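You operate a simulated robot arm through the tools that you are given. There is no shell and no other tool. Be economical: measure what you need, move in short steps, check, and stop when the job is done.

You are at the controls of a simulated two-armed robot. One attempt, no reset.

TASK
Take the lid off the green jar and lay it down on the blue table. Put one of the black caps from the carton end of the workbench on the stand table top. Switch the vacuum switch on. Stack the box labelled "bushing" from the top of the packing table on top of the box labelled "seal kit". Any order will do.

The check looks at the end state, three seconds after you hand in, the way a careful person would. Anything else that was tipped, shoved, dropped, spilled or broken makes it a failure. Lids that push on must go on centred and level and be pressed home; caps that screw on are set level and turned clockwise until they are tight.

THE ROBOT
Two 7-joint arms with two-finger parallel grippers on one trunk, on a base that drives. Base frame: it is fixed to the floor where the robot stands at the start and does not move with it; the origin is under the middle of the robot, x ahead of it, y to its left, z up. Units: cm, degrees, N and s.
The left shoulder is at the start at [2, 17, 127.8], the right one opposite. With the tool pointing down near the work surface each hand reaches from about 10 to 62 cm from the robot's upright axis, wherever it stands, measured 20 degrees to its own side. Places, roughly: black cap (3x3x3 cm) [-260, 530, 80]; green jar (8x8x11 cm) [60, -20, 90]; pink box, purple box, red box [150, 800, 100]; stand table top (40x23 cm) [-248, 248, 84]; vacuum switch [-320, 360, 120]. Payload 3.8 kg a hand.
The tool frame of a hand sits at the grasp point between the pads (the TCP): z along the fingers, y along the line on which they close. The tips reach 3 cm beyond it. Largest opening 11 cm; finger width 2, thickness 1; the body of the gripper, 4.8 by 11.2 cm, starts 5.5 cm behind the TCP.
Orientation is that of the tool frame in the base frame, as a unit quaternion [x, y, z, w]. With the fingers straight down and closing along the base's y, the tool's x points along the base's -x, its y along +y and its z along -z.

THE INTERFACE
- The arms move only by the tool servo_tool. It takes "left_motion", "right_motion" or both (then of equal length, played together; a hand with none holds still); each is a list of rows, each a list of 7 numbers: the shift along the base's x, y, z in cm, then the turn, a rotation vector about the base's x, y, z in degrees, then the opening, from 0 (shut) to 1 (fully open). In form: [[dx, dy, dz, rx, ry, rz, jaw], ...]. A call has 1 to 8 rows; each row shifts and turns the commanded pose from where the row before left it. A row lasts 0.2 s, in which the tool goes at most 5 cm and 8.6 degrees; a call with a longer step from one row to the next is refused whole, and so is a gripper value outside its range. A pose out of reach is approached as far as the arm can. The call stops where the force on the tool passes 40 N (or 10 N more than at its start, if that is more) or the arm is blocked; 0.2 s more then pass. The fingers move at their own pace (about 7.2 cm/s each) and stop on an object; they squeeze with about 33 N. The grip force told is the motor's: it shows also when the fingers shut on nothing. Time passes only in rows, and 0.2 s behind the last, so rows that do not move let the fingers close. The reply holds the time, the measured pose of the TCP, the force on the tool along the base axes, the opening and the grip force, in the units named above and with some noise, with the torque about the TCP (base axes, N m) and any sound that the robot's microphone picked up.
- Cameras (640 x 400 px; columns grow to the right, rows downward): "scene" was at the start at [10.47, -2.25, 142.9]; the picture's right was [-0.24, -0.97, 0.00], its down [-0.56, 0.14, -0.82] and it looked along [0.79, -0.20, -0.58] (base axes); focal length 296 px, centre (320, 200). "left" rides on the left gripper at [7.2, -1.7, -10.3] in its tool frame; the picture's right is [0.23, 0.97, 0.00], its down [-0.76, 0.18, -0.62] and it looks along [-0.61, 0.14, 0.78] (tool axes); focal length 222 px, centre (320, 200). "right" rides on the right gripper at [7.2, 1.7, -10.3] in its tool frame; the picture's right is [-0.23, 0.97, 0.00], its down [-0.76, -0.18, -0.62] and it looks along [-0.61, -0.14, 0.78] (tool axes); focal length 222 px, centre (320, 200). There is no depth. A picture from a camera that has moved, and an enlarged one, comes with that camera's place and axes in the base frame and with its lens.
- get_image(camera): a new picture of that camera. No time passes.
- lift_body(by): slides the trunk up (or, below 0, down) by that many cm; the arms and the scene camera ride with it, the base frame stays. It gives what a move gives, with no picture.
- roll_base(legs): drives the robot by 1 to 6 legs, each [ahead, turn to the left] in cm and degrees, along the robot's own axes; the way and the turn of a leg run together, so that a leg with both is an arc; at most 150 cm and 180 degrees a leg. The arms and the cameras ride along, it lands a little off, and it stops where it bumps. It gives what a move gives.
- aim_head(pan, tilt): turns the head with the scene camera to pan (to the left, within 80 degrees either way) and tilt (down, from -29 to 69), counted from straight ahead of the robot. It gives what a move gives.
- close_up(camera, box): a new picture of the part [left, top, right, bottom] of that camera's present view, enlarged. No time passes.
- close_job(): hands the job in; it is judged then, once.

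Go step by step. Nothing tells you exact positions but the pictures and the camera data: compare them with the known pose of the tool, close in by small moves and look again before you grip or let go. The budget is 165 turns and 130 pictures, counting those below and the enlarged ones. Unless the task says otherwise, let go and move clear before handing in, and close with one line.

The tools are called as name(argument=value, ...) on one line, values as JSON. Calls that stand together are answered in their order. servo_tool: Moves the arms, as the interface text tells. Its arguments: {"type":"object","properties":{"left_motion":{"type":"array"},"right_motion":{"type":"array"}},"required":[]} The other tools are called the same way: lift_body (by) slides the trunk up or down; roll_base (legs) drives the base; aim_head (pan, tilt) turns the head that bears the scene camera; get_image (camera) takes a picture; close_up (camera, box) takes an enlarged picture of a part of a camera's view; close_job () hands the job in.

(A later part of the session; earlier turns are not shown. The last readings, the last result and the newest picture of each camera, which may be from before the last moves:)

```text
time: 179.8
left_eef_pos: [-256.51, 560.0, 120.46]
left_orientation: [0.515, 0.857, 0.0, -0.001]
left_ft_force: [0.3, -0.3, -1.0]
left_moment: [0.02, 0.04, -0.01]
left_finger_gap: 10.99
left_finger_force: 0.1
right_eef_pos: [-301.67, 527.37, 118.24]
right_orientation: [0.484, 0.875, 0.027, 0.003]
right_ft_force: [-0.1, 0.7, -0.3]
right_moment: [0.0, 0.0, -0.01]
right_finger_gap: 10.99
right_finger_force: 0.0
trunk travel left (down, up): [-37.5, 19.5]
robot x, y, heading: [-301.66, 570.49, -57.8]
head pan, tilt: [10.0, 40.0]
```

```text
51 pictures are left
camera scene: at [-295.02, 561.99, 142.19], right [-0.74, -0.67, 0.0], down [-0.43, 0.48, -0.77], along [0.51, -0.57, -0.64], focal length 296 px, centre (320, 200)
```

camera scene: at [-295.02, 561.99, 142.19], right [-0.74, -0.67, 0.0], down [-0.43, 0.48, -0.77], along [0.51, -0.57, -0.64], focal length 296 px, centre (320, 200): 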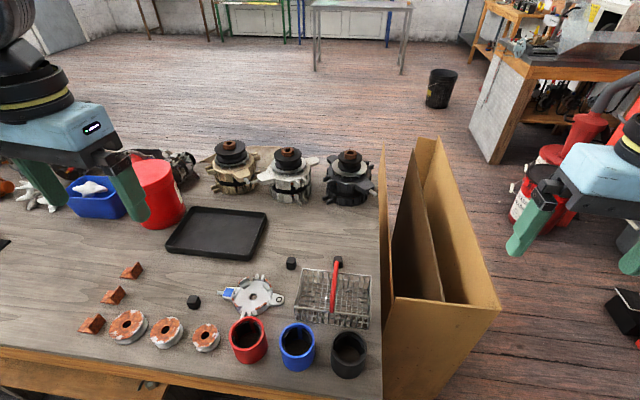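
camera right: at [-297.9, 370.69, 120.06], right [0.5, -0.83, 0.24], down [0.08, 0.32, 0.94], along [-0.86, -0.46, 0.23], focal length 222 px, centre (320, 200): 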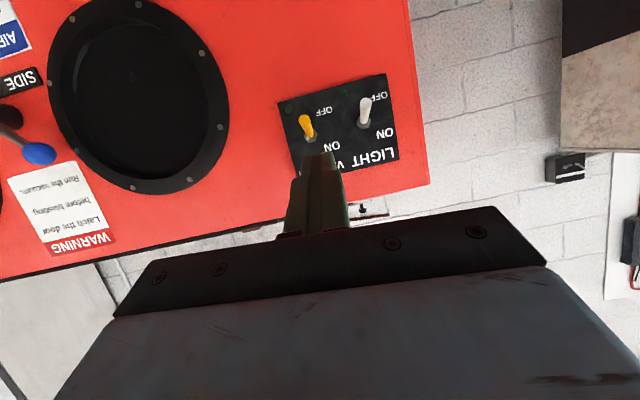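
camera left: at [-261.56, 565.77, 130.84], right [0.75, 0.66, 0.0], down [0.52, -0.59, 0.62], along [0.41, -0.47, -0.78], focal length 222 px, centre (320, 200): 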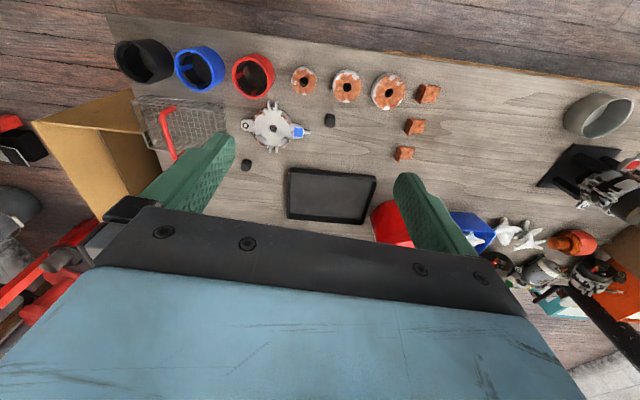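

Both cameras put cap C at about [-248.6, 554.1, 80]. I move the left hand above it in permitted steps.

servo_tool(left_motion=[[2.6, -2, -2.5, 0, 0, 0, 0.6], [2.6, -2, -3, 0, 0, 0, 0.5], [2.7, -1.9, -3.5, 0, 0, 0, 0.5], [0, 0, -4.5, 0, 0, 0, 0.5], [0, 0, -4.5, 0, 0, 0, 0.5], [0, 0, -4.5, 0, 0, 0, 0.5], [0, 0, -4, 0, 0, 0, 0.5], [0, 0, 0, 0, 0, 0, 0.5]])

get_image(camera="left")

```text
time: 181.6
left_eef_pos: [-248.87, 554.14, 94.09]
left_orientation: [0.514, 0.858, 0.0, -0.001]
left_ft_force: [0.2, 0.9, -0.7]
left_moment: [0.01, 0.01, -0.01]
left_finger_gap: 5.49
left_finger_force: 0.0
right_eef_pos: [-301.56, 527.53, 118.07]
right_orientation: [0.484, 0.875, 0.027, 0.005]
right_ft_force: [-0.7, -0.4, -0.6]
right_moment: [0.01, -0.03, 0.0]
right_finger_gap: 10.99
right_finger_force: 0.0
trunk travel left (down, up): [-37.5, 19.5]
robot x, y, heading: [-301.96, 570.49, -57.9]
head pan, tilt: [10.0, 40.0]
```

```text
50 pictures are left
camera left: at [-253.87, 559.86, 104.4], right [0.75, 0.66, 0.0], down [0.51, -0.59, 0.62], along [0.41, -0.47, -0.78], focal length 222 px, centre (320, 200)
```

left: 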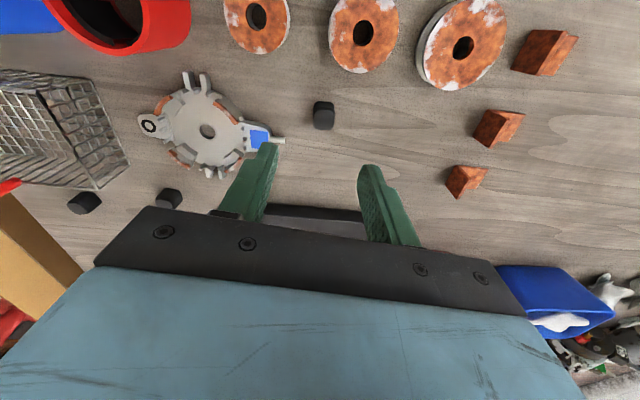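

The cap is centred below the open fingers. I descend to just above the bench and look.

servo_tool(left_motion=[[0.2, 0.2, -3, 0, 0, 0, 0.5], [0, 0, -3, 0, 0, 0, 0.5], [0, 0, -3, 0, 0, 0, 0.5], [0, 0, -1.6, 0, 0, 0, 0.5], [0, 0, 0, 0, 0, 0, 0.5]])

get_image(camera="left")

close_up(camera="scene", box=[120, 230, 280, 360])

```text
time: 182.8
left_eef_pos: [-248.64, 554.29, 83.5]
left_orientation: [0.515, 0.857, 0.0, 0.0]
left_ft_force: [-0.4, 0.5, 1.0]
left_moment: [0.02, -0.01, -0.05]
left_finger_gap: 5.49
left_finger_force: 0.1
right_eef_pos: [-301.64, 527.45, 118.18]
right_orientation: [0.484, 0.875, 0.027, 0.004]
right_ft_force: [-0.8, 1.2, -0.2]
right_moment: [0.0, 0.02, 0.02]
right_finger_gap: 10.99
right_finger_force: 0.1
trunk travel left (down, up): [-37.5, 19.5]
robot x, y, heading: [-301.89, 570.34, -57.6]
head pan, tilt: [10.0, 40.0]
```

```text
49 pictures are left
camera left: at [-253.6, 560.01, 93.77], right [0.75, 0.66, 0.0], down [0.51, -0.59, 0.62], along [0.41, -0.47, -0.78], focal length 222 px, centre (320, 200)
```

left: 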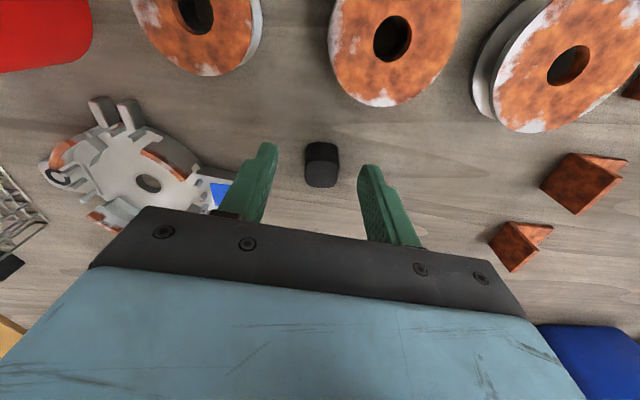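

```text
3.08 times, centred on (200, 295) of scene
camera zoom: at [-295.07, 562.08, 142.19], right [-0.74, -0.67, 0.0], down [-0.43, 0.48, -0.77], along [0.51, -0.57, -0.64], focal length 910 px, centre (689, -92)
```

zoom: 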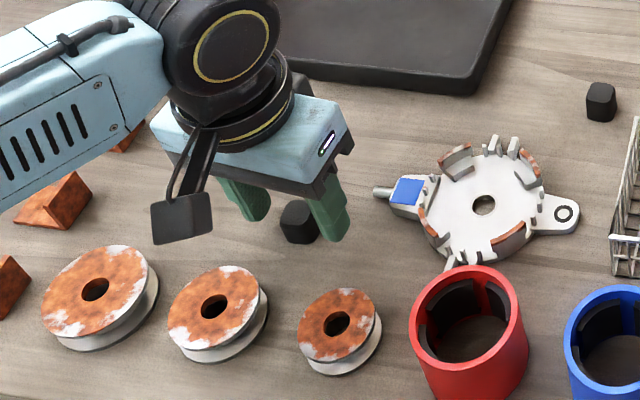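

The cap is between the finger lines, about 3 cm below the TCP. I descend 1.4 cm carefully and close.

servo_tool(left_motion=[[0, 0, -0.5, 0, 0, 0, 0.5], [0, 0, -0.5, 0, 0, 0, 0.5], [0, 0, -0.4, 0, 0, 0, 0.5], [0, 0, 0, 0, 0, 0, 0.5]])

close_up(camera="scene", box=[150, 260, 230, 320])

```text
time: 183.8
left_eef_pos: [-248.44, 554.37, 82.08]
left_orientation: [0.515, 0.857, 0.0, 0.0]
left_ft_force: [-0.2, 0.1, -0.4]
left_moment: [0.0, 0.01, 0.0]
left_finger_gap: 5.5
left_finger_force: 0.0
right_eef_pos: [-301.49, 527.51, 118.19]
right_orientation: [0.484, 0.875, 0.027, 0.004]
right_ft_force: [0.1, 0.3, 0.6]
right_moment: [0.0, 0.0, 0.01]
right_finger_gap: 11.0
right_finger_force: 0.0
trunk travel left (down, up): [-37.5, 19.5]
robot x, y, heading: [-301.53, 570.01, -57.7]
head pan, tilt: [10.0, 40.0]
```

```text
6.67 times, centred on (190, 290) of scene
camera zoom: at [-295.07, 562.08, 142.19], right [-0.74, -0.67, 0.0], down [-0.43, 0.48, -0.77], along [0.51, -0.57, -0.64], focal length 1971 px, centre (1187, -400)
```

zoom: 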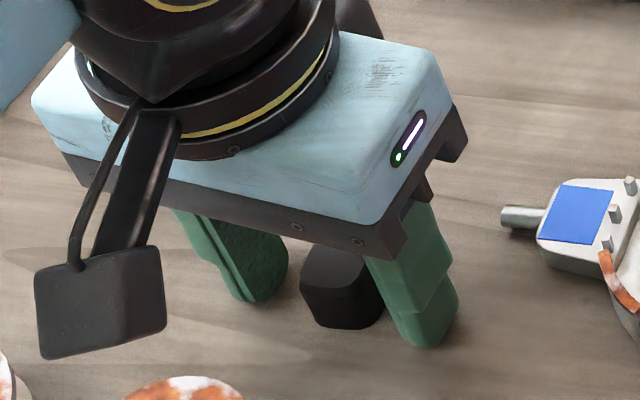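

The fingers straddle the cap well. I close and lift.

servo_tool(left_motion=[[0, 0, 0, 0, 0, 0, 0.2], [0, 0, 0, 0, 0, 0, 0], [0, 0, 0, 0, 0, 0, 0], [0, 0, 2, 0, 0, 0, 0], [0, 0, 3, 0, 0, 0, 0], [0, 0, 0, 0, 0, 0, 0]])

get_image(camera="left")

```text
time: 185.2
left_eef_pos: [-248.53, 554.46, 87.04]
left_orientation: [0.515, 0.857, 0.001, 0.0]
left_ft_force: [0.1, -0.4, 0.3]
left_moment: [-0.01, 0.01, -0.02]
left_finger_gap: 2.37
left_finger_force: 33.0
right_eef_pos: [-301.71, 527.4, 118.2]
right_orientation: [0.483, 0.875, 0.027, 0.004]
right_ft_force: [0.4, -0.2, -0.1]
right_moment: [0.0, -0.01, 0.01]
right_finger_gap: 10.98
right_finger_force: 0.0
trunk travel left (down, up): [-37.5, 19.5]
robot x, y, heading: [-301.75, 570.09, -57.9]
head pan, tilt: [10.0, 40.0]
```

```text
46 pictures are left
camera left: at [-253.51, 560.17, 97.38], right [0.75, 0.66, 0.0], down [0.51, -0.59, 0.62], along [0.41, -0.47, -0.78], focal length 222 px, centre (320, 200)
```

left: 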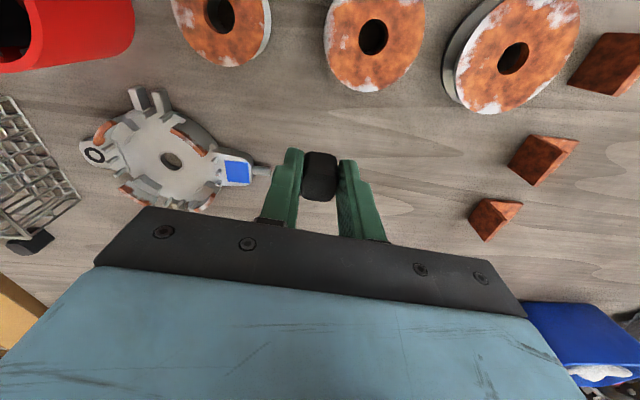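

The cap is held (2.4 cm). I raise it, draw the hand in, and drive back around the carton toward the stand.

servo_tool(left_motion=[[0, 0, 4.5, 0, 0, 0, 0], [0, 0, 4.5, 0, 0, 0, 0], [0, 0, 4.5, 0, 0, 0, 0], [0, 0, 4.5, 0, 0, 0, 0], [-1.5, 1, 4.3, 0, 0, 0, 0], [-2, 1.6, 4, 0, 0, 0, 0], [-2, 1.6, 4, 0, 0, 0, 0], [-2.4, 1.7, 3, 0, 0, 0, 0]])

roll_base(legs=[[-13, 0], [0, -87], [77, 0], [0, 90], [150, 0], [110, 0]])

aim_head(pan=-50, tilt=32)

get_image(camera="scene")

```text
time: 187.0
left_eef_pos: [-256.33, 560.36, 120.54]
left_orientation: [0.515, 0.857, 0.0, 0.0]
left_ft_force: [-0.1, 0.7, -0.3]
left_moment: [0.0, -0.01, -0.01]
left_finger_gap: 2.26
left_finger_force: 32.9
right_eef_pos: [-301.72, 527.38, 118.12]
right_orientation: [0.483, 0.875, 0.028, 0.004]
right_ft_force: [0.2, 0.3, 0.0]
right_moment: [-0.01, 0.0, 0.03]
right_finger_gap: 11.01
right_finger_force: 0.1
trunk travel left (down, up): [-37.5, 19.5]
robot x, y, heading: [-301.98, 569.89, -57.8]
head pan, tilt: [10.0, 40.0]
```

```text
time: 211.7
left_eef_pos: [-173.62, 318.28, 120.39]
left_orientation: [0.493, 0.87, 0.001, 0.0]
left_ft_force: [-0.5, -0.2, 0.2]
left_moment: [0.0, -0.03, 0.01]
left_finger_gap: 2.29
left_finger_force: 32.9
right_eef_pos: [-217.39, 283.32, 118.1]
right_orientation: [0.462, 0.886, 0.027, 0.002]
right_ft_force: [-0.5, 0.9, 0.3]
right_moment: [0.01, 0.02, -0.02]
right_finger_gap: 11.02
right_finger_force: 0.1
trunk travel left (down, up): [-37.5, 19.5]
robot x, y, heading: [-219.81, 325.92, -55.4]
head pan, tilt: [10.0, 40.0]
```

```text
time: 213.0
left_eef_pos: [-173.57, 318.38, 120.5]
left_orientation: [0.493, 0.87, 0.0, 0.0]
left_ft_force: [0.3, 0.6, -0.5]
left_moment: [0.01, 0.01, 0.01]
left_finger_gap: 2.24
left_finger_force: 33.5
right_eef_pos: [-217.49, 283.26, 118.21]
right_orientation: [0.462, 0.887, 0.028, 0.003]
right_ft_force: [0.2, -0.3, -0.5]
right_moment: [0.04, 0.01, 0.03]
right_finger_gap: 11.0
right_finger_force: 0.1
trunk travel left (down, up): [-37.5, 19.5]
robot x, y, heading: [-219.43, 326.23, -55.1]
head pan, tilt: [-50.0, 32.0]
```

```text
45 pictures are left
camera scene: at [-220.84, 315.52, 143.41], right [-0.97, 0.26, 0.0], down [0.14, 0.51, -0.85], along [-0.22, -0.82, -0.53], focal length 296 px, centre (320, 200)
```

scene: 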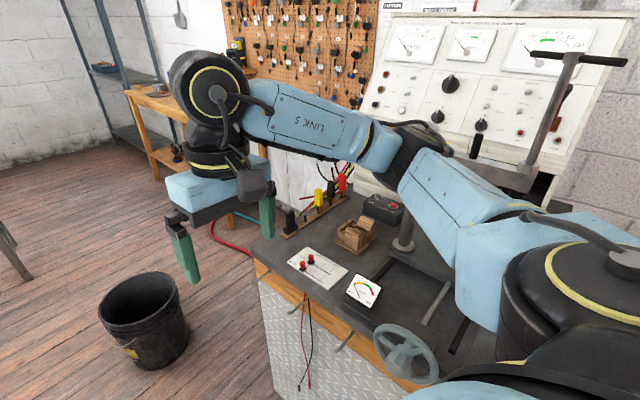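

The stand's top is ahead right, but my arm hides part of it. I roll 30 cm on, turn to face the stand's end and look again.

roll_base(legs=[[30, 0], [0, -90]])

aim_head(pan=10, tilt=42)

get_image(camera="scene")

```text
time: 218.8
left_eef_pos: [-207.72, 254.78, 120.36]
left_orientation: [0.958, 0.288, 0.001, -0.001]
left_ft_force: [-0.1, -0.7, 0.2]
left_moment: [-0.02, 0.02, 0.0]
left_finger_gap: 2.28
left_finger_force: 32.9
right_eef_pos: [-244.87, 296.97, 118.14]
right_orientation: [0.946, 0.322, 0.018, 0.021]
right_ft_force: [0.0, 0.2, -0.3]
right_moment: [-0.01, -0.03, 0.0]
right_finger_gap: 11.01
right_finger_force: 0.0
trunk travel left (down, up): [-37.5, 19.5]
robot x, y, heading: [-202.12, 301.08, -142.2]
head pan, tilt: [-50.0, 32.0]
```

```text
time: 220.1
left_eef_pos: [-207.78, 254.87, 120.37]
left_orientation: [0.958, 0.287, 0.001, -0.001]
left_ft_force: [-0.6, -0.2, -0.1]
left_moment: [0.02, 0.01, 0.0]
left_finger_gap: 2.3
left_finger_force: 32.9
right_eef_pos: [-244.68, 296.9, 118.17]
right_orientation: [0.946, 0.323, 0.017, 0.022]
right_ft_force: [0.1, -0.4, -0.2]
right_moment: [0.01, -0.02, -0.04]
right_finger_gap: 11.01
right_finger_force: 0.0
trunk travel left (down, up): [-37.5, 19.5]
robot x, y, heading: [-201.76, 300.73, -142.5]
head pan, tilt: [10.0, 42.0]
```

```text
44 pictures are left
camera scene: at [-209.59, 293.49, 141.9], right [-0.74, 0.68, 0.0], down [0.45, 0.49, -0.74], along [-0.5, -0.55, -0.67], focal length 296 px, centre (320, 200)
```

scene: 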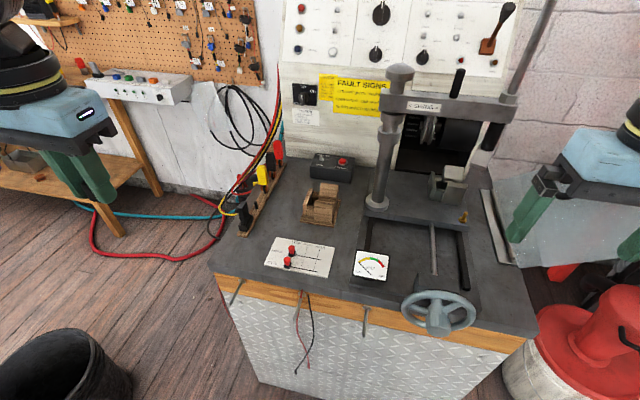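

The stand's top with the wooden block, meters and column is in full view. I zoom in to choose a free spot.

close_up(camera="scene", box=[210, 150, 400, 290])

```text
2.86 times, centred on (305, 220) of scene
camera zoom: at [-209.59, 293.49, 141.9], right [-0.74, 0.68, 0.0], down [0.45, 0.49, -0.74], along [-0.5, -0.55, -0.67], focal length 845 px, centre (363, 143)
```

zoom: 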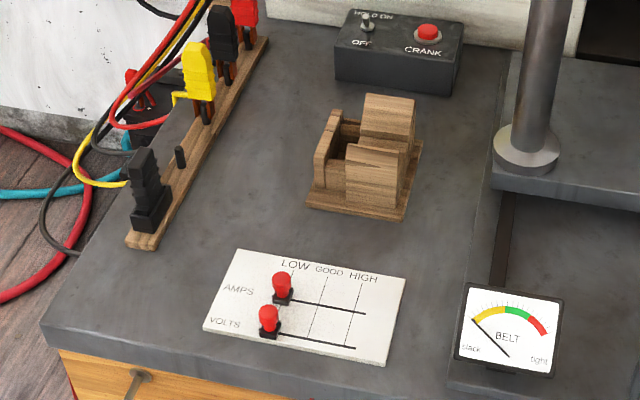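

There's a free patch between the terminal board and the wooden block, at about [-241, 244.3, 84]. I roll 10 cm closer and bring the left hand with the cap above it.

roll_base(legs=[[10, 0]])

get_image(camera="left")

```text
time: 221.3
left_eef_pos: [-215.96, 248.57, 120.38]
left_orientation: [0.958, 0.288, 0.001, 0.0]
left_ft_force: [0.5, 0.2, -0.5]
left_moment: [0.01, -0.03, 0.0]
left_finger_gap: 2.28
left_finger_force: 33.1
right_eef_pos: [-252.87, 290.71, 118.04]
right_orientation: [0.947, 0.321, 0.017, 0.02]
right_ft_force: [0.0, -0.6, -0.1]
right_moment: [-0.01, -0.02, 0.05]
right_finger_gap: 11.0
right_finger_force: 0.1
trunk travel left (down, up): [-37.5, 19.5]
robot x, y, heading: [-210.09, 294.77, -142.7]
head pan, tilt: [10.0, 42.0]
```

```text
42 pictures are left
camera left: at [-210.85, 254.1, 130.73], right [0.73, -0.69, 0.0], down [-0.54, -0.57, 0.62], along [-0.43, -0.45, -0.78], focal length 222 px, centre (320, 200)
```

left: 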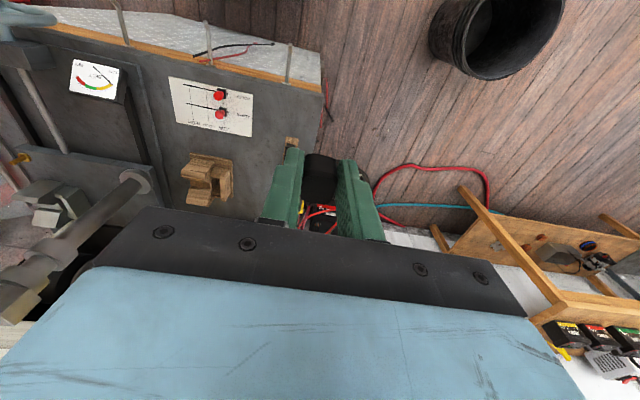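

The hand must go about 25 cm in −x. I move it over at height and look.

servo_tool(left_motion=[[-3.6, -0.6, 0, 0, 0, 0, 0], [-3.6, -0.6, -1, 0, 0, 0, 0], [-3.6, -0.6, -2, 0, 0, 0, 0], [-3.6, -0.6, -2, 0, 0, 0, 0], [-3.6, -0.6, -2, 0, 0, 0, 0], [-3.6, -0.6, -2, 0, 0, 0, 0], [-3.5, -0.7, -3, 0, 0, 0, 0], [0, 0, -3, 0, 0, 0, 0]])

get_image(camera="left")

get_image(camera="scene")

```text
time: 223.1
left_eef_pos: [-240.96, 244.33, 105.48]
left_orientation: [0.958, 0.288, 0.0, 0.0]
left_ft_force: [0.1, -1.1, 0.1]
left_moment: [0.0, 0.0, 0.02]
left_finger_gap: 2.26
left_finger_force: 33.1
right_eef_pos: [-252.9, 290.8, 118.2]
right_orientation: [0.946, 0.322, 0.017, 0.021]
right_ft_force: [0.1, -0.8, -1.2]
right_moment: [0.0, 0.04, 0.02]
right_finger_gap: 11.01
right_finger_force: 0.1
trunk travel left (down, up): [-37.5, 19.5]
robot x, y, heading: [-210.31, 294.98, -142.3]
head pan, tilt: [10.0, 42.0]
```

```text
41 pictures are left
camera left: at [-235.89, 249.79, 115.78], right [0.73, -0.69, 0.0], down [-0.54, -0.57, 0.62], along [-0.43, -0.45, -0.78], focal length 222 px, centre (320, 200)
```

left: 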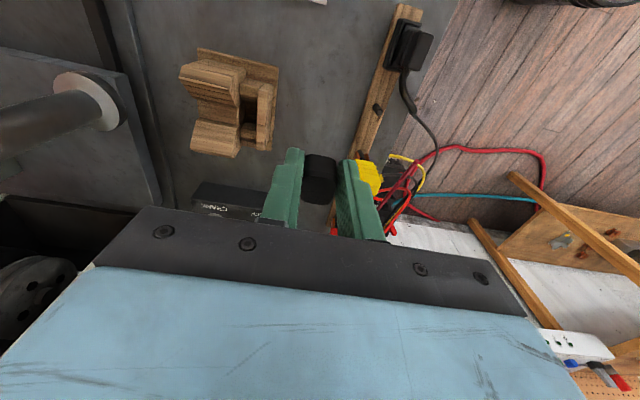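

```text
40 pictures are left
camera scene: at [-217.58, 287.27, 141.9], right [-0.74, 0.68, 0.0], down [0.45, 0.49, -0.74], along [-0.5, -0.55, -0.67], focal length 296 px, centre (320, 200)
```

scene: 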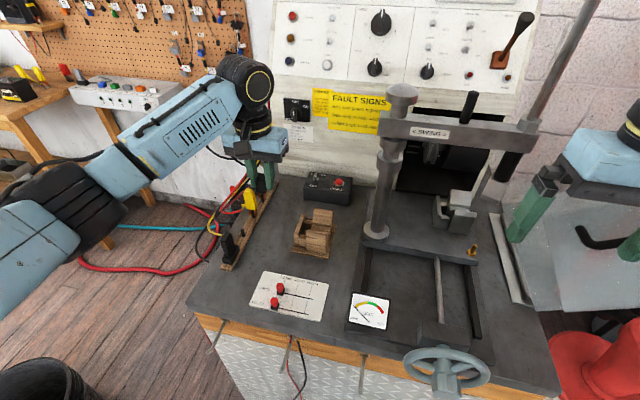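

The patch below is free: about 5.6 cm to the block and 7.7 cm to the board. I shift 1.5 cm toward me and descend.

servo_tool(left_motion=[[0.6, 0.4, -3, 0, 0, 0, 0], [0.6, 0.4, -3, 0, 0, 0, 0], [0, 0, -3, 0, 0, 0, 0], [0, 0, -3, 0, 0, 0, 0], [0, 0, -3, 0, 0, 0, 0], [0, 0, 0, 0, 0, 0, 0]])

close_up(camera="scene", box=[190, 140, 350, 300])

get_image(camera="left")

```text
time: 224.5
left_eef_pos: [-239.69, 245.04, 90.45]
left_orientation: [0.958, 0.287, 0.0, -0.001]
left_ft_force: [-0.1, 1.2, 0.6]
left_moment: [-0.01, 0.02, 0.0]
left_finger_gap: 2.26
left_finger_force: 32.7
right_eef_pos: [-252.74, 290.65, 118.22]
right_orientation: [0.946, 0.322, 0.017, 0.021]
right_ft_force: [0.5, -0.4, 0.5]
right_moment: [-0.01, -0.02, 0.01]
right_finger_gap: 11.0
right_finger_force: 0.0
trunk travel left (down, up): [-37.5, 19.5]
robot x, y, heading: [-210.45, 294.79, -142.5]
head pan, tilt: [10.0, 42.0]
```

```text
2.50 times, centred on (270, 220) of scene
camera zoom: at [-217.63, 287.31, 141.9], right [-0.74, 0.68, 0.0], down [0.45, 0.49, -0.74], along [-0.5, -0.55, -0.67], focal length 739 px, centre (445, 150)
```

zoom: 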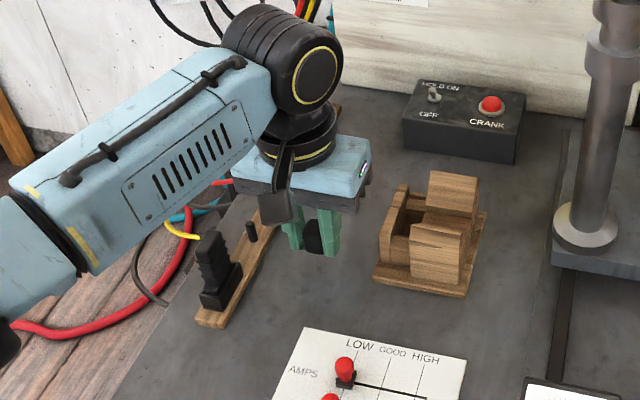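

```text
38 pictures are left
camera left: at [-234.62, 250.58, 100.84], right [0.73, -0.69, 0.0], down [-0.54, -0.57, 0.62], along [-0.43, -0.45, -0.78], focal length 222 px, centre (320, 200)
```

left: 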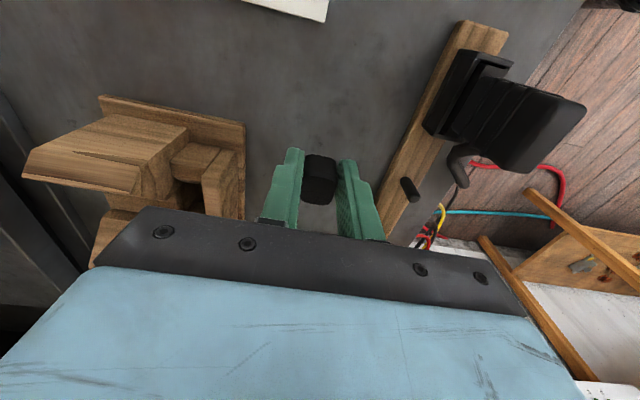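

Clear all around. I lower in small steps until the cap touches.

servo_tool(left_motion=[[0, 0, -0.8, 0, 0, 0, 0], [0, 0, -0.8, 0, 0, 0, 0], [0, 0, -0.5, 0, 0, 0, 0], [0, 0, -0.3, 0, 0, 0, 0], [0, 0, -0.3, 0, 0, 0, 0], [0, 0, -0.2, 0, 0, 0, 0], [0, 0, -0.2, 0, 0, 0, 0]])

```text
time: 226.2
left_eef_pos: [-239.77, 245.2, 88.0]
left_orientation: [0.958, 0.287, -0.004, 0.0]
left_ft_force: [12.2, 8.3, 19.4]
left_moment: [0.18, -0.69, 0.24]
left_finger_gap: 2.27
left_finger_force: 32.8
right_eef_pos: [-252.59, 290.93, 118.16]
right_orientation: [0.946, 0.322, 0.016, 0.022]
right_ft_force: [0.9, -0.7, 0.1]
right_moment: [0.0, -0.01, 0.01]
right_finger_gap: 10.99
right_finger_force: 0.1
trunk travel left (down, up): [-37.5, 19.5]
robot x, y, heading: [-210.35, 294.56, -142.6]
head pan, tilt: [10.0, 42.0]
stopped in row 7 (left hand): the force on the tool passed its limit at 41 N (the readings are from after the stop); the commanded pose is now the measured one
```

The cap touches the stand's top. I ease slightly, open modestly and rise.

servo_tool(left_motion=[[0, 0, 0.15, 0, 0, 0, 0], [0, 0, 0, 0, 0, 0, 0.35], [0, 0, 0, 0, 0, 0, 0.42], [0, 0, 0, 0, 0, 0, 0.42], [0, 0, 3, 0, 0, 0, 0.42], [0, 0, 4.5, 0, 0, 0, 0.42], [0, 0, 4.5, 0, 0, 0, 0.42], [0, 0, 4.5, 0, 0, 0, 0.42]])

get_image(camera="left")

```text
time: 227.9
left_eef_pos: [-239.86, 245.16, 104.2]
left_orientation: [0.958, 0.287, -0.003, 0.001]
left_ft_force: [-0.3, -0.4, -1.7]
left_moment: [0.0, -0.03, 0.01]
left_finger_gap: 4.63
left_finger_force: 0.2
right_eef_pos: [-252.61, 290.75, 118.23]
right_orientation: [0.946, 0.322, 0.017, 0.021]
right_ft_force: [-0.1, 0.8, -0.6]
right_moment: [0.03, 0.04, 0.02]
right_finger_gap: 11.01
right_finger_force: 0.0
trunk travel left (down, up): [-37.5, 19.5]
robot x, y, heading: [-210.24, 294.69, -142.3]
head pan, tilt: [10.0, 42.0]
```

```text
37 pictures are left
camera left: at [-234.85, 250.79, 114.5], right [0.73, -0.69, 0.0], down [-0.54, -0.57, 0.63], along [-0.43, -0.45, -0.78], focal length 222 px, centre (320, 200)
```

left: 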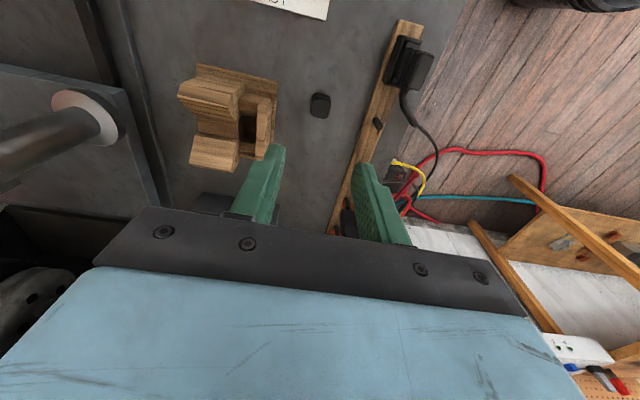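

The cap stands upright on the stand's top. I raise and draw in the left hand, back away from the stand and turn toward the packing table.

servo_tool(left_motion=[[0, 0, 4.5, 0, 0, 0, 0.6], [0, 0, 4.5, 0, 0, 0, 0.6], [1.5, 0, 4.5, 0, 0, 0, 0.6], [3.5, 0.5, 2, 0, 0, 0, 0.6], [4, 0.5, 1, 0, 0, 0, 0.6], [4, 0.5, 0, 0, 0, 0, 0.6], [4, 0.5, 0, 0, 0, 0, 0.6], [4, 0.5, 0, 0, 0, 0, 0.6]])

close_up(camera="scene", box=[190, 140, 350, 300])

roll_base(legs=[[-60, 0], [0, -160]])

aim_head(pan=0, tilt=15)

get_image(camera="scene")

```text
time: 229.8
left_eef_pos: [-218.84, 247.62, 121.04]
left_orientation: [0.958, 0.287, -0.004, 0.0]
left_ft_force: [0.0, 0.0, 0.7]
left_moment: [0.04, 0.0, 0.02]
left_finger_gap: 6.63
left_finger_force: 0.0
right_eef_pos: [-252.55, 290.78, 118.12]
right_orientation: [0.946, 0.322, 0.017, 0.021]
right_ft_force: [0.0, -0.1, 0.6]
right_moment: [0.01, 0.04, -0.02]
right_finger_gap: 11.0
right_finger_force: 0.0
trunk travel left (down, up): [-37.5, 19.5]
robot x, y, heading: [-210.58, 294.95, -142.6]
head pan, tilt: [10.0, 42.0]
```

```text
2.50 times, centred on (270, 220) of scene
camera zoom: at [-217.48, 287.33, 141.91], right [-0.74, 0.68, 0.0], down [0.45, 0.49, -0.74], along [-0.5, -0.55, -0.67], focal length 739 px, centre (445, 150)
```

zoom: 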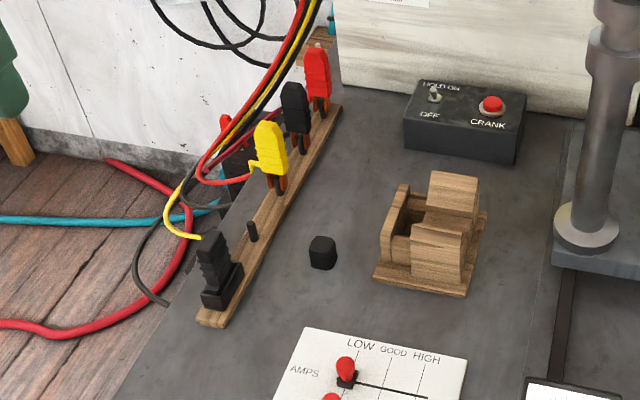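

```text
time: 239.7
left_eef_pos: [-171.21, 378.34, 120.97]
left_orientation: [-0.451, 0.893, 0.001, 0.003]
left_ft_force: [0.1, 0.4, -0.4]
left_moment: [0.01, -0.02, -0.05]
left_finger_gap: 6.59
left_finger_force: 0.2
right_eef_pos: [-124.65, 349.8, 118.07]
right_orientation: [-0.483, 0.875, 0.018, -0.021]
right_ft_force: [0.1, 0.5, 0.1]
right_moment: [-0.03, -0.01, 0.05]
right_finger_gap: 11.03
right_finger_force: 0.2
trunk travel left (down, up): [-37.5, 19.5]
robot x, y, heading: [-163.55, 331.1, 57.8]
head pan, tilt: [10.0, 42.0]
```

```text
time: 240.6
left_eef_pos: [-171.15, 378.43, 120.98]
left_orientation: [-0.45, 0.893, 0.002, 0.003]
left_ft_force: [-0.2, -0.4, 0.0]
left_moment: [0.04, 0.01, -0.03]
left_finger_gap: 6.61
left_finger_force: 0.1
right_eef_pos: [-124.55, 349.77, 118.22]
right_orientation: [-0.483, 0.875, 0.018, -0.02]
right_ft_force: [-0.4, 0.4, -0.6]
right_moment: [0.0, -0.05, -0.02]
right_finger_gap: 10.99
right_finger_force: 0.0
trunk travel left (down, up): [-37.5, 19.5]
robot x, y, heading: [-163.29, 330.97, 57.6]
head pan, tilt: [0.0, 15.0]
```

```text
35 pictures are left
camera scene: at [-157.18, 340.67, 146.14], right [0.85, -0.53, 0.0], down [-0.14, -0.22, -0.97], along [0.52, 0.82, -0.26], focal length 296 px, centre (320, 200)
```

scene: 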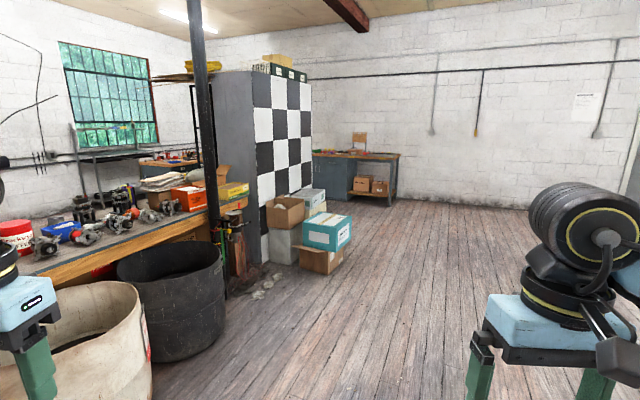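

The cap stands freely on the stand's top. The packing table is at the far wall beyond the checkered cabinet; I drive along the open floor, keeping right of the cartons.

roll_base(legs=[[0, -18.5], [150, 0], [150, 0], [80, 0], [0, 10]])

get_image(camera="scene")

```text
time: 260.8
left_eef_pos: [129.37, 624.11, 121.05]
left_orientation: [-0.396, 0.918, 0.001, 0.004]
left_ft_force: [-1.5, -0.1, -0.5]
left_moment: [0.0, -0.04, 0.0]
left_finger_gap: 6.6
left_finger_force: 0.1
right_eef_pos: [172.18, 589.82, 118.22]
right_orientation: [-0.429, 0.903, 0.019, -0.02]
right_ft_force: [0.9, -0.5, 0.7]
right_moment: [0.02, 0.0, 0.03]
right_finger_gap: 10.98
right_finger_force: 0.1
trunk travel left (down, up): [-37.5, 19.5]
robot x, y, heading: [131.44, 576.14, 50.6]
head pan, tilt: [0.0, 15.0]
```

```text
34 pictures are left
camera scene: at [138.69, 584.83, 146.15], right [0.77, -0.63, 0.0], down [-0.16, -0.2, -0.97], along [0.61, 0.75, -0.26], focal length 296 px, centre (320, 200)
```

scene: 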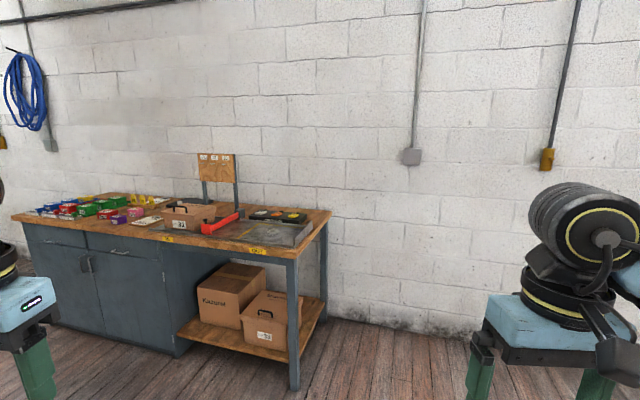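

The packing table is ahead left with many small coloured boxes on its left half. I zoom in.

close_up(camera="scene", box=[10, 175, 190, 245])

```text
3.56 times, centred on (100, 210) of scene
camera zoom: at [138.69, 584.83, 146.15], right [0.77, -0.63, 0.0], down [-0.16, -0.2, -0.97], along [0.61, 0.75, -0.26], focal length 1051 px, centre (1102, 164)
```

zoom: 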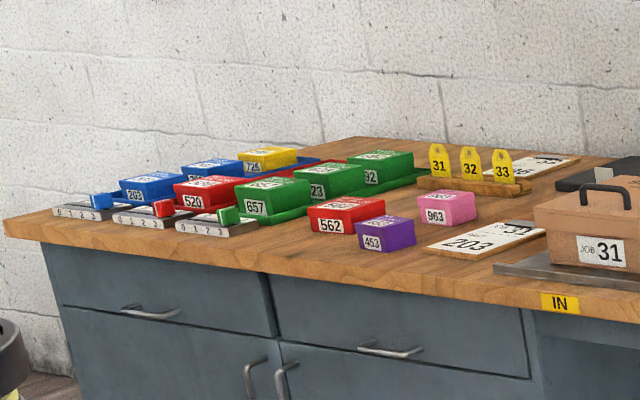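

The loose boxes are red (562), purple (453) and pink (963) near the front. I drive to stand squarely before them and look down to read the labels.

roll_base(legs=[[0, -16], [69, 0], [0, 90], [150, 0], [13, 0], [0, -90]])

aim_head(pan=0, tilt=35)

get_image(camera="scene")

```text
time: 281.1
left_eef_pos: [92.14, 790.58, 120.96]
left_orientation: [-0.32, 0.947, 0.001, 0.004]
left_ft_force: [-0.8, -0.2, -0.2]
left_moment: [0.02, 0.03, 0.01]
left_finger_gap: 6.6
left_finger_force: 0.0
right_eef_pos: [128.94, 749.83, 118.11]
right_orientation: [-0.353, 0.935, 0.021, -0.018]
right_ft_force: [-0.8, -0.4, -0.8]
right_moment: [0.01, 0.04, 0.01]
right_finger_gap: 11.01
right_finger_force: 0.0
trunk travel left (down, up): [-37.5, 19.5]
robot x, y, heading: [86.41, 742.95, 41.5]
head pan, tilt: [0.0, 15.0]
```

```text
time: 282.0
left_eef_pos: [92.15, 790.57, 121.0]
left_orientation: [-0.32, 0.947, 0.0, 0.002]
left_ft_force: [-0.5, -0.3, 0.1]
left_moment: [0.01, 0.0, 0.01]
left_finger_gap: 6.58
left_finger_force: 0.0
right_eef_pos: [128.81, 749.75, 118.18]
right_orientation: [-0.355, 0.935, 0.022, -0.018]
right_ft_force: [0.1, 0.7, 0.7]
right_moment: [0.02, 0.0, -0.04]
right_finger_gap: 11.0
right_finger_force: 0.0
trunk travel left (down, up): [-37.5, 19.5]
robot x, y, heading: [86.46, 742.85, 41.5]
head pan, tilt: [0.0, 35.0]
```

```text
32 pictures are left
camera scene: at [94.64, 749.97, 142.96], right [0.66, -0.75, 0.0], down [-0.43, -0.38, -0.82], along [0.61, 0.54, -0.57], focal length 296 px, centre (320, 200)
```

scene: 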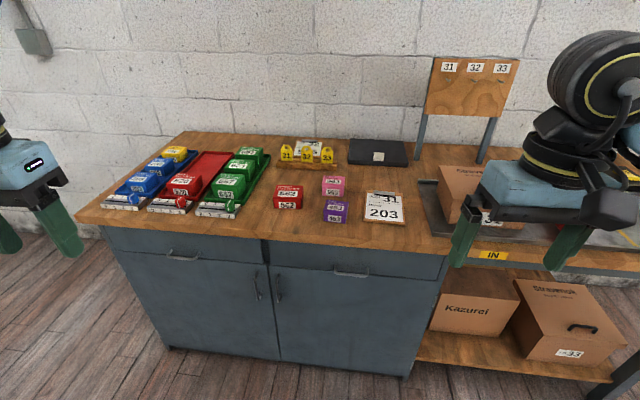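

close_up(camera="scene", box=[260, 165, 360, 230])

close_up(camera="scene", box=[120, 140, 275, 225])

```text
6.15 times, centred on (310, 198) of scene
camera zoom: at [94.64, 749.97, 142.96], right [0.66, -0.75, 0.0], down [-0.43, -0.38, -0.82], along [0.61, 0.54, -0.57], focal length 1820 px, centre (382, 215)
```

zoom: 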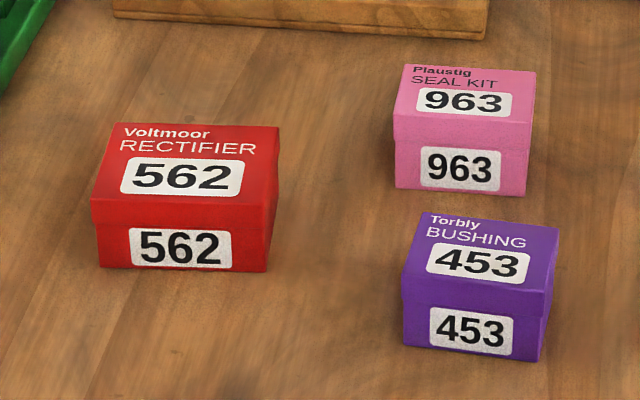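

```text
4.13 times, centred on (198, 182) of scene
camera zoom: at [94.64, 749.97, 142.96], right [0.66, -0.75, 0.0], down [-0.43, -0.38, -0.82], along [0.61, 0.54, -0.57], focal length 1221 px, centre (826, 272)
```

zoom: 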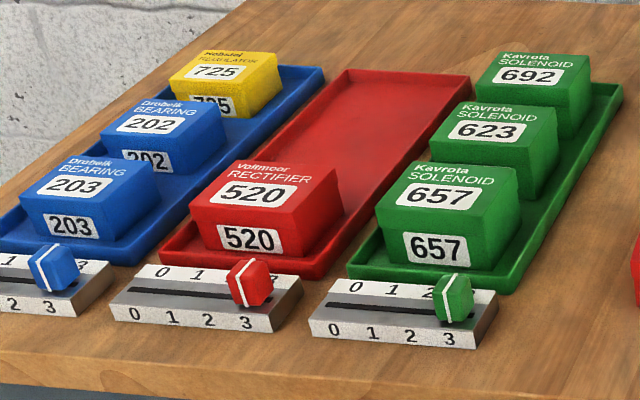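

Purple 453 is "BUSHING", pink 963 is "SEAL KIT". I roll 32 cm closer, turned slightly right so the left hand can reach both.

roll_base(legs=[[32, 0], [0, -14]])

aim_head(pan=12, tilt=42)

get_image(camera="scene")

get_image(camera="left")

```text
time: 285.0
left_eef_pos: [127.85, 808.98, 120.86]
left_orientation: [-0.201, 0.98, 0.001, 0.005]
left_ft_force: [0.2, -0.2, 0.4]
left_moment: [0.01, 0.03, 0.02]
left_finger_gap: 6.6
left_finger_force: 0.1
right_eef_pos: [153.51, 760.42, 118.22]
right_orientation: [-0.236, 0.971, 0.023, -0.016]
right_ft_force: [1.3, -0.9, 0.4]
right_moment: [0.02, -0.01, -0.02]
right_finger_gap: 11.02
right_finger_force: 0.0
trunk travel left (down, up): [-37.5, 19.5]
robot x, y, heading: [110.55, 764.03, 27.1]
head pan, tilt: [0.0, 35.0]
```

```text
time: 285.7
left_eef_pos: [127.87, 808.93, 120.92]
left_orientation: [-0.2, 0.98, 0.001, 0.003]
left_ft_force: [0.1, 0.3, -0.4]
left_moment: [-0.03, -0.02, 0.04]
left_finger_gap: 6.58
left_finger_force: 0.0
right_eef_pos: [153.33, 760.36, 118.28]
right_orientation: [-0.236, 0.971, 0.022, -0.016]
right_ft_force: [0.3, 0.8, 0.2]
right_moment: [0.02, 0.0, 0.0]
right_finger_gap: 11.03
right_finger_force: 0.1
trunk travel left (down, up): [-37.5, 19.5]
robot x, y, heading: [110.6, 763.94, 27.2]
head pan, tilt: [12.0, 42.0]
```

```text
29 pictures are left
camera scene: at [118.9, 770.2, 141.9], right [0.63, -0.78, 0.0], down [-0.52, -0.42, -0.74], along [0.58, 0.47, -0.67], focal length 296 px, centre (320, 200)
```

scene: 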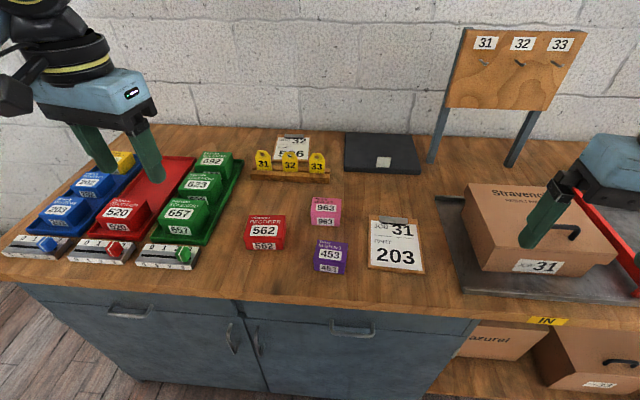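

```text
28 pictures are left
camera left: at [121.68, 804.7, 131.26], right [-0.59, 0.81, 0.0], down [0.63, 0.46, 0.63], along [0.51, 0.37, -0.78], focal length 222 px, centre (320, 200)
```

left: 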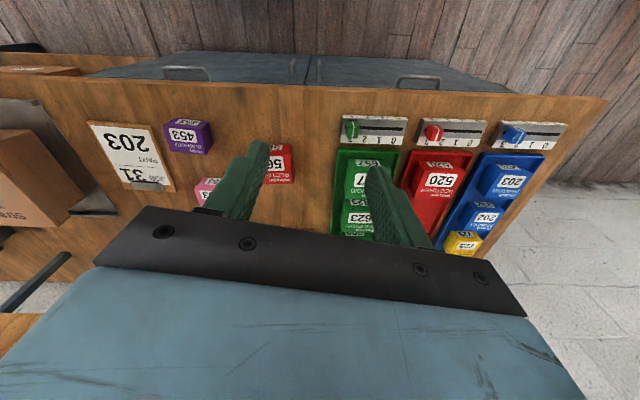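

Triangulation puts the purple box at about [151, 793], its top near z 91–92. I bring the left hand above it, turned so the fingers close on its left and right sides.

servo_tool(left_motion=[[3.3, -2.3, 0, 0, 0, 3, 1], [3.3, -2.3, 0, 0, 0, 3, 1], [3.3, -2.3, -1, 0, 0, 0, 1], [3.3, -2.3, -2, 0, 0, 0, 1], [3.3, -2.3, -2, 0, 0, 0, 1], [3.3, -2.3, -2, 0, 0, 0, 1], [3.2, -2.2, -2, 0, 0, 0, 1], [0, 0, -3, 0, 0, 0, 1]])

get_image(camera="left")

```text
time: 287.5
left_eef_pos: [150.9, 793.08, 108.93]
left_orientation: [-0.251, 0.968, 0.001, 0.004]
left_ft_force: [-0.5, 0.2, -0.4]
left_moment: [-0.02, 0.0, 0.0]
left_finger_gap: 11.04
left_finger_force: 0.1
right_eef_pos: [153.35, 760.52, 118.15]
right_orientation: [-0.235, 0.972, 0.022, -0.015]
right_ft_force: [-0.5, -0.6, 1.0]
right_moment: [0.02, 0.0, 0.02]
right_finger_gap: 11.0
right_finger_force: 0.0
trunk travel left (down, up): [-37.5, 19.5]
robot x, y, heading: [110.71, 764.14, 27.4]
head pan, tilt: [12.0, 42.0]
```

```text
27 pictures are left
camera left: at [145.24, 788.18, 119.22], right [-0.67, 0.74, 0.0], down [0.57, 0.52, 0.63], along [0.47, 0.42, -0.78], focal length 222 px, centre (320, 200)
```

left: 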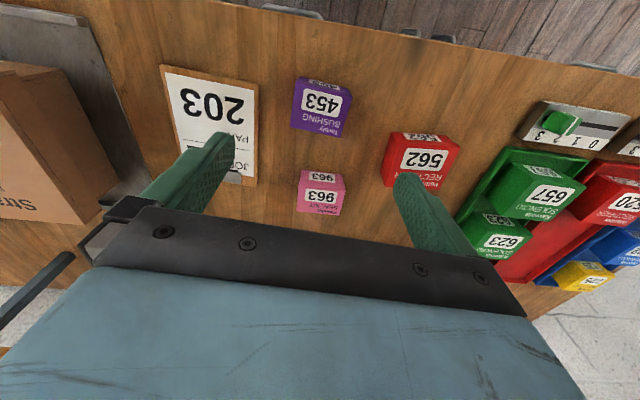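

The gripper axis matches the box's sides and it is centred. I go down to 6 cm above and look again.

servo_tool(left_motion=[[0.3, 0.3, -3.5, 0, 0, 0, 1], [0, 0, -3.5, 0, 0, 0, 1], [0, 0, -3.5, 0, 0, 0, 1], [0, 0, 0, 0, 0, 0, 1]])

get_image(camera="left")

close_up(camera="scene", box=[240, 150, 420, 290])

```text
time: 288.5
left_eef_pos: [151.07, 793.14, 98.48]
left_orientation: [-0.251, 0.968, 0.0, 0.004]
left_ft_force: [-0.3, -0.3, -0.1]
left_moment: [-0.02, 0.01, 0.0]
left_finger_gap: 11.0
left_finger_force: 0.1
right_eef_pos: [153.41, 760.52, 118.15]
right_orientation: [-0.236, 0.971, 0.023, -0.015]
right_ft_force: [-0.3, 0.5, 0.3]
right_moment: [0.03, 0.0, -0.01]
right_finger_gap: 10.99
right_finger_force: 0.1
trunk travel left (down, up): [-37.5, 19.5]
robot x, y, heading: [110.65, 764.07, 27.2]
head pan, tilt: [12.0, 42.0]
```

```text
26 pictures are left
camera left: at [145.38, 788.3, 108.67], right [-0.67, 0.74, 0.0], down [0.57, 0.52, 0.63], along [0.47, 0.42, -0.78], focal length 222 px, centre (320, 200)
```

left: 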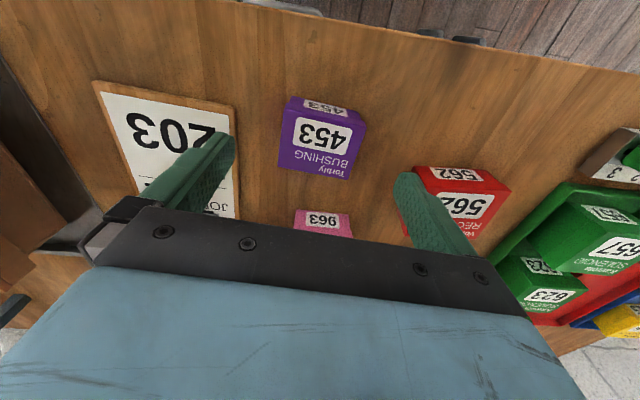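

```text
2.86 times, centred on (330, 220) of scene
camera zoom: at [118.9, 770.18, 141.9], right [0.63, -0.78, 0.0], down [-0.52, -0.42, -0.74], along [0.58, 0.47, -0.67], focal length 845 px, centre (291, 143)
```

zoom: 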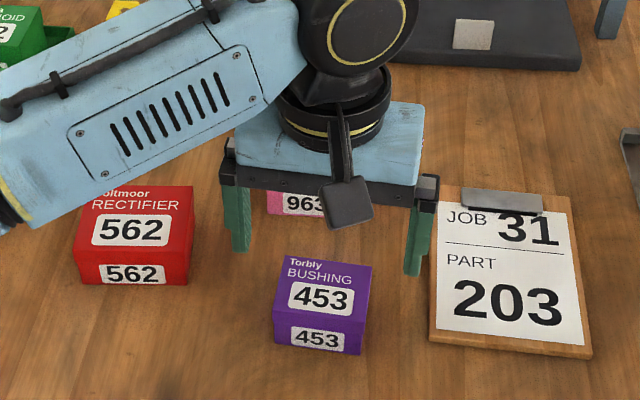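

The box top is about 6.5 cm below the TCP and centred. I narrow the opening a bit (clipboard nearby) and go down to grip the upper part of the box.

servo_tool(left_motion=[[0.2, 0.1, -2, 0, 0, 0, 0.75], [0, 0, -2, 0, 0, 0, 0.75], [0, 0, -1.5, 0, 0, 0, 0.75], [0, 0, -0.8, 0, 0, 0, 0.75], [0, 0, 0, 0, 0, 0, 0.75]])

get_image(camera="left")

close_up(camera="scene", box=[240, 150, 420, 290])

```text
time: 289.7
left_eef_pos: [151.28, 793.41, 92.06]
left_orientation: [-0.251, 0.968, 0.0, 0.004]
left_ft_force: [0.4, -0.9, -0.1]
left_moment: [0.02, 0.0, -0.01]
left_finger_gap: 8.24
left_finger_force: 0.1
right_eef_pos: [153.23, 760.36, 118.1]
right_orientation: [-0.236, 0.971, 0.024, -0.014]
right_ft_force: [0.0, -0.4, 0.5]
right_moment: [0.01, 0.01, 0.0]
right_finger_gap: 11.0
right_finger_force: 0.0
trunk travel left (down, up): [-37.5, 19.5]
robot x, y, heading: [110.63, 764.18, 27.2]
head pan, tilt: [12.0, 42.0]
```

```text
24 pictures are left
camera left: at [145.64, 788.51, 102.41], right [-0.67, 0.74, 0.0], down [0.58, 0.52, 0.63], along [0.47, 0.42, -0.78], focal length 222 px, centre (320, 200)
```

left: 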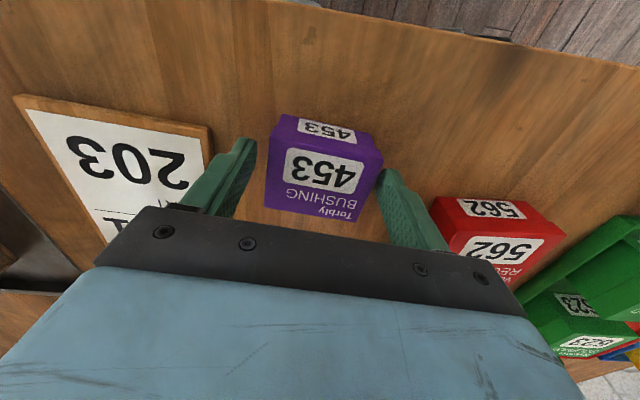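

```text
2.86 times, centred on (330, 220) of scene
camera zoom: at [118.91, 770.19, 141.9], right [0.63, -0.78, 0.0], down [-0.52, -0.42, -0.74], along [0.58, 0.47, -0.67], focal length 845 px, centre (291, 143)
```

zoom: 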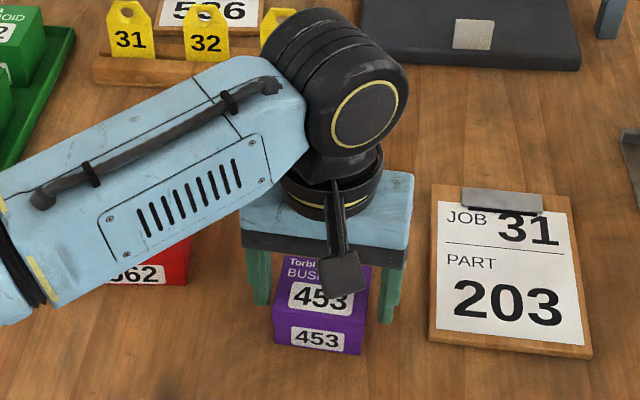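

The box lies between the fingers, about 0.7 cm nearer to me than the finger line. I shift that much and close.

servo_tool(left_motion=[[-0.55, -0.4, 0, 0, 0, 0, 0.75], [0, 0, 0, 0, 0, 0, 0.75], [0, 0, 0, 0, 0, 0, 0.4], [0, 0, 0, 0, 0, 0, 0], [0, 0, 0, 0, 0, 0, 0], [0, 0, 1.5, 0, 0, 0, 0], [0, 0, 0, 0, 0, 0, 0]])

get_image(camera="left")

```text
time: 291.3
left_eef_pos: [150.79, 792.91, 93.76]
left_orientation: [-0.251, 0.968, 0.001, 0.003]
left_ft_force: [-0.5, -0.3, -1.4]
left_moment: [-0.04, 0.02, 0.03]
left_finger_gap: 6.91
left_finger_force: 32.8
right_eef_pos: [153.39, 760.57, 118.16]
right_orientation: [-0.236, 0.971, 0.022, -0.016]
right_ft_force: [-0.7, 0.0, 0.6]
right_moment: [-0.01, 0.01, -0.02]
right_finger_gap: 11.02
right_finger_force: 0.0
trunk travel left (down, up): [-37.5, 19.5]
robot x, y, heading: [110.82, 763.82, 27.2]
head pan, tilt: [12.0, 42.0]
```

```text
22 pictures are left
camera left: at [145.16, 788.07, 103.96], right [-0.67, 0.74, 0.0], down [0.58, 0.52, 0.63], along [0.47, 0.42, -0.78], focal length 222 px, centre (320, 200)
```

left: 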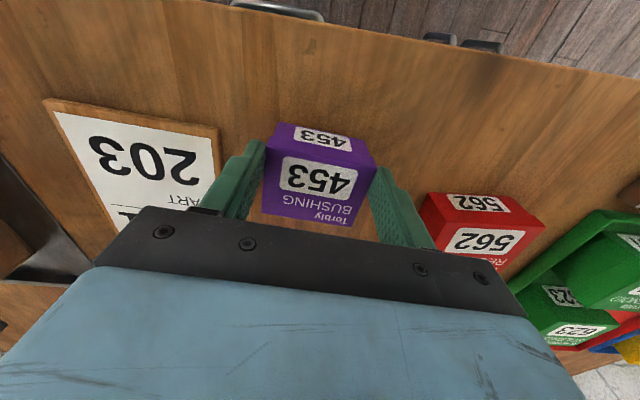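

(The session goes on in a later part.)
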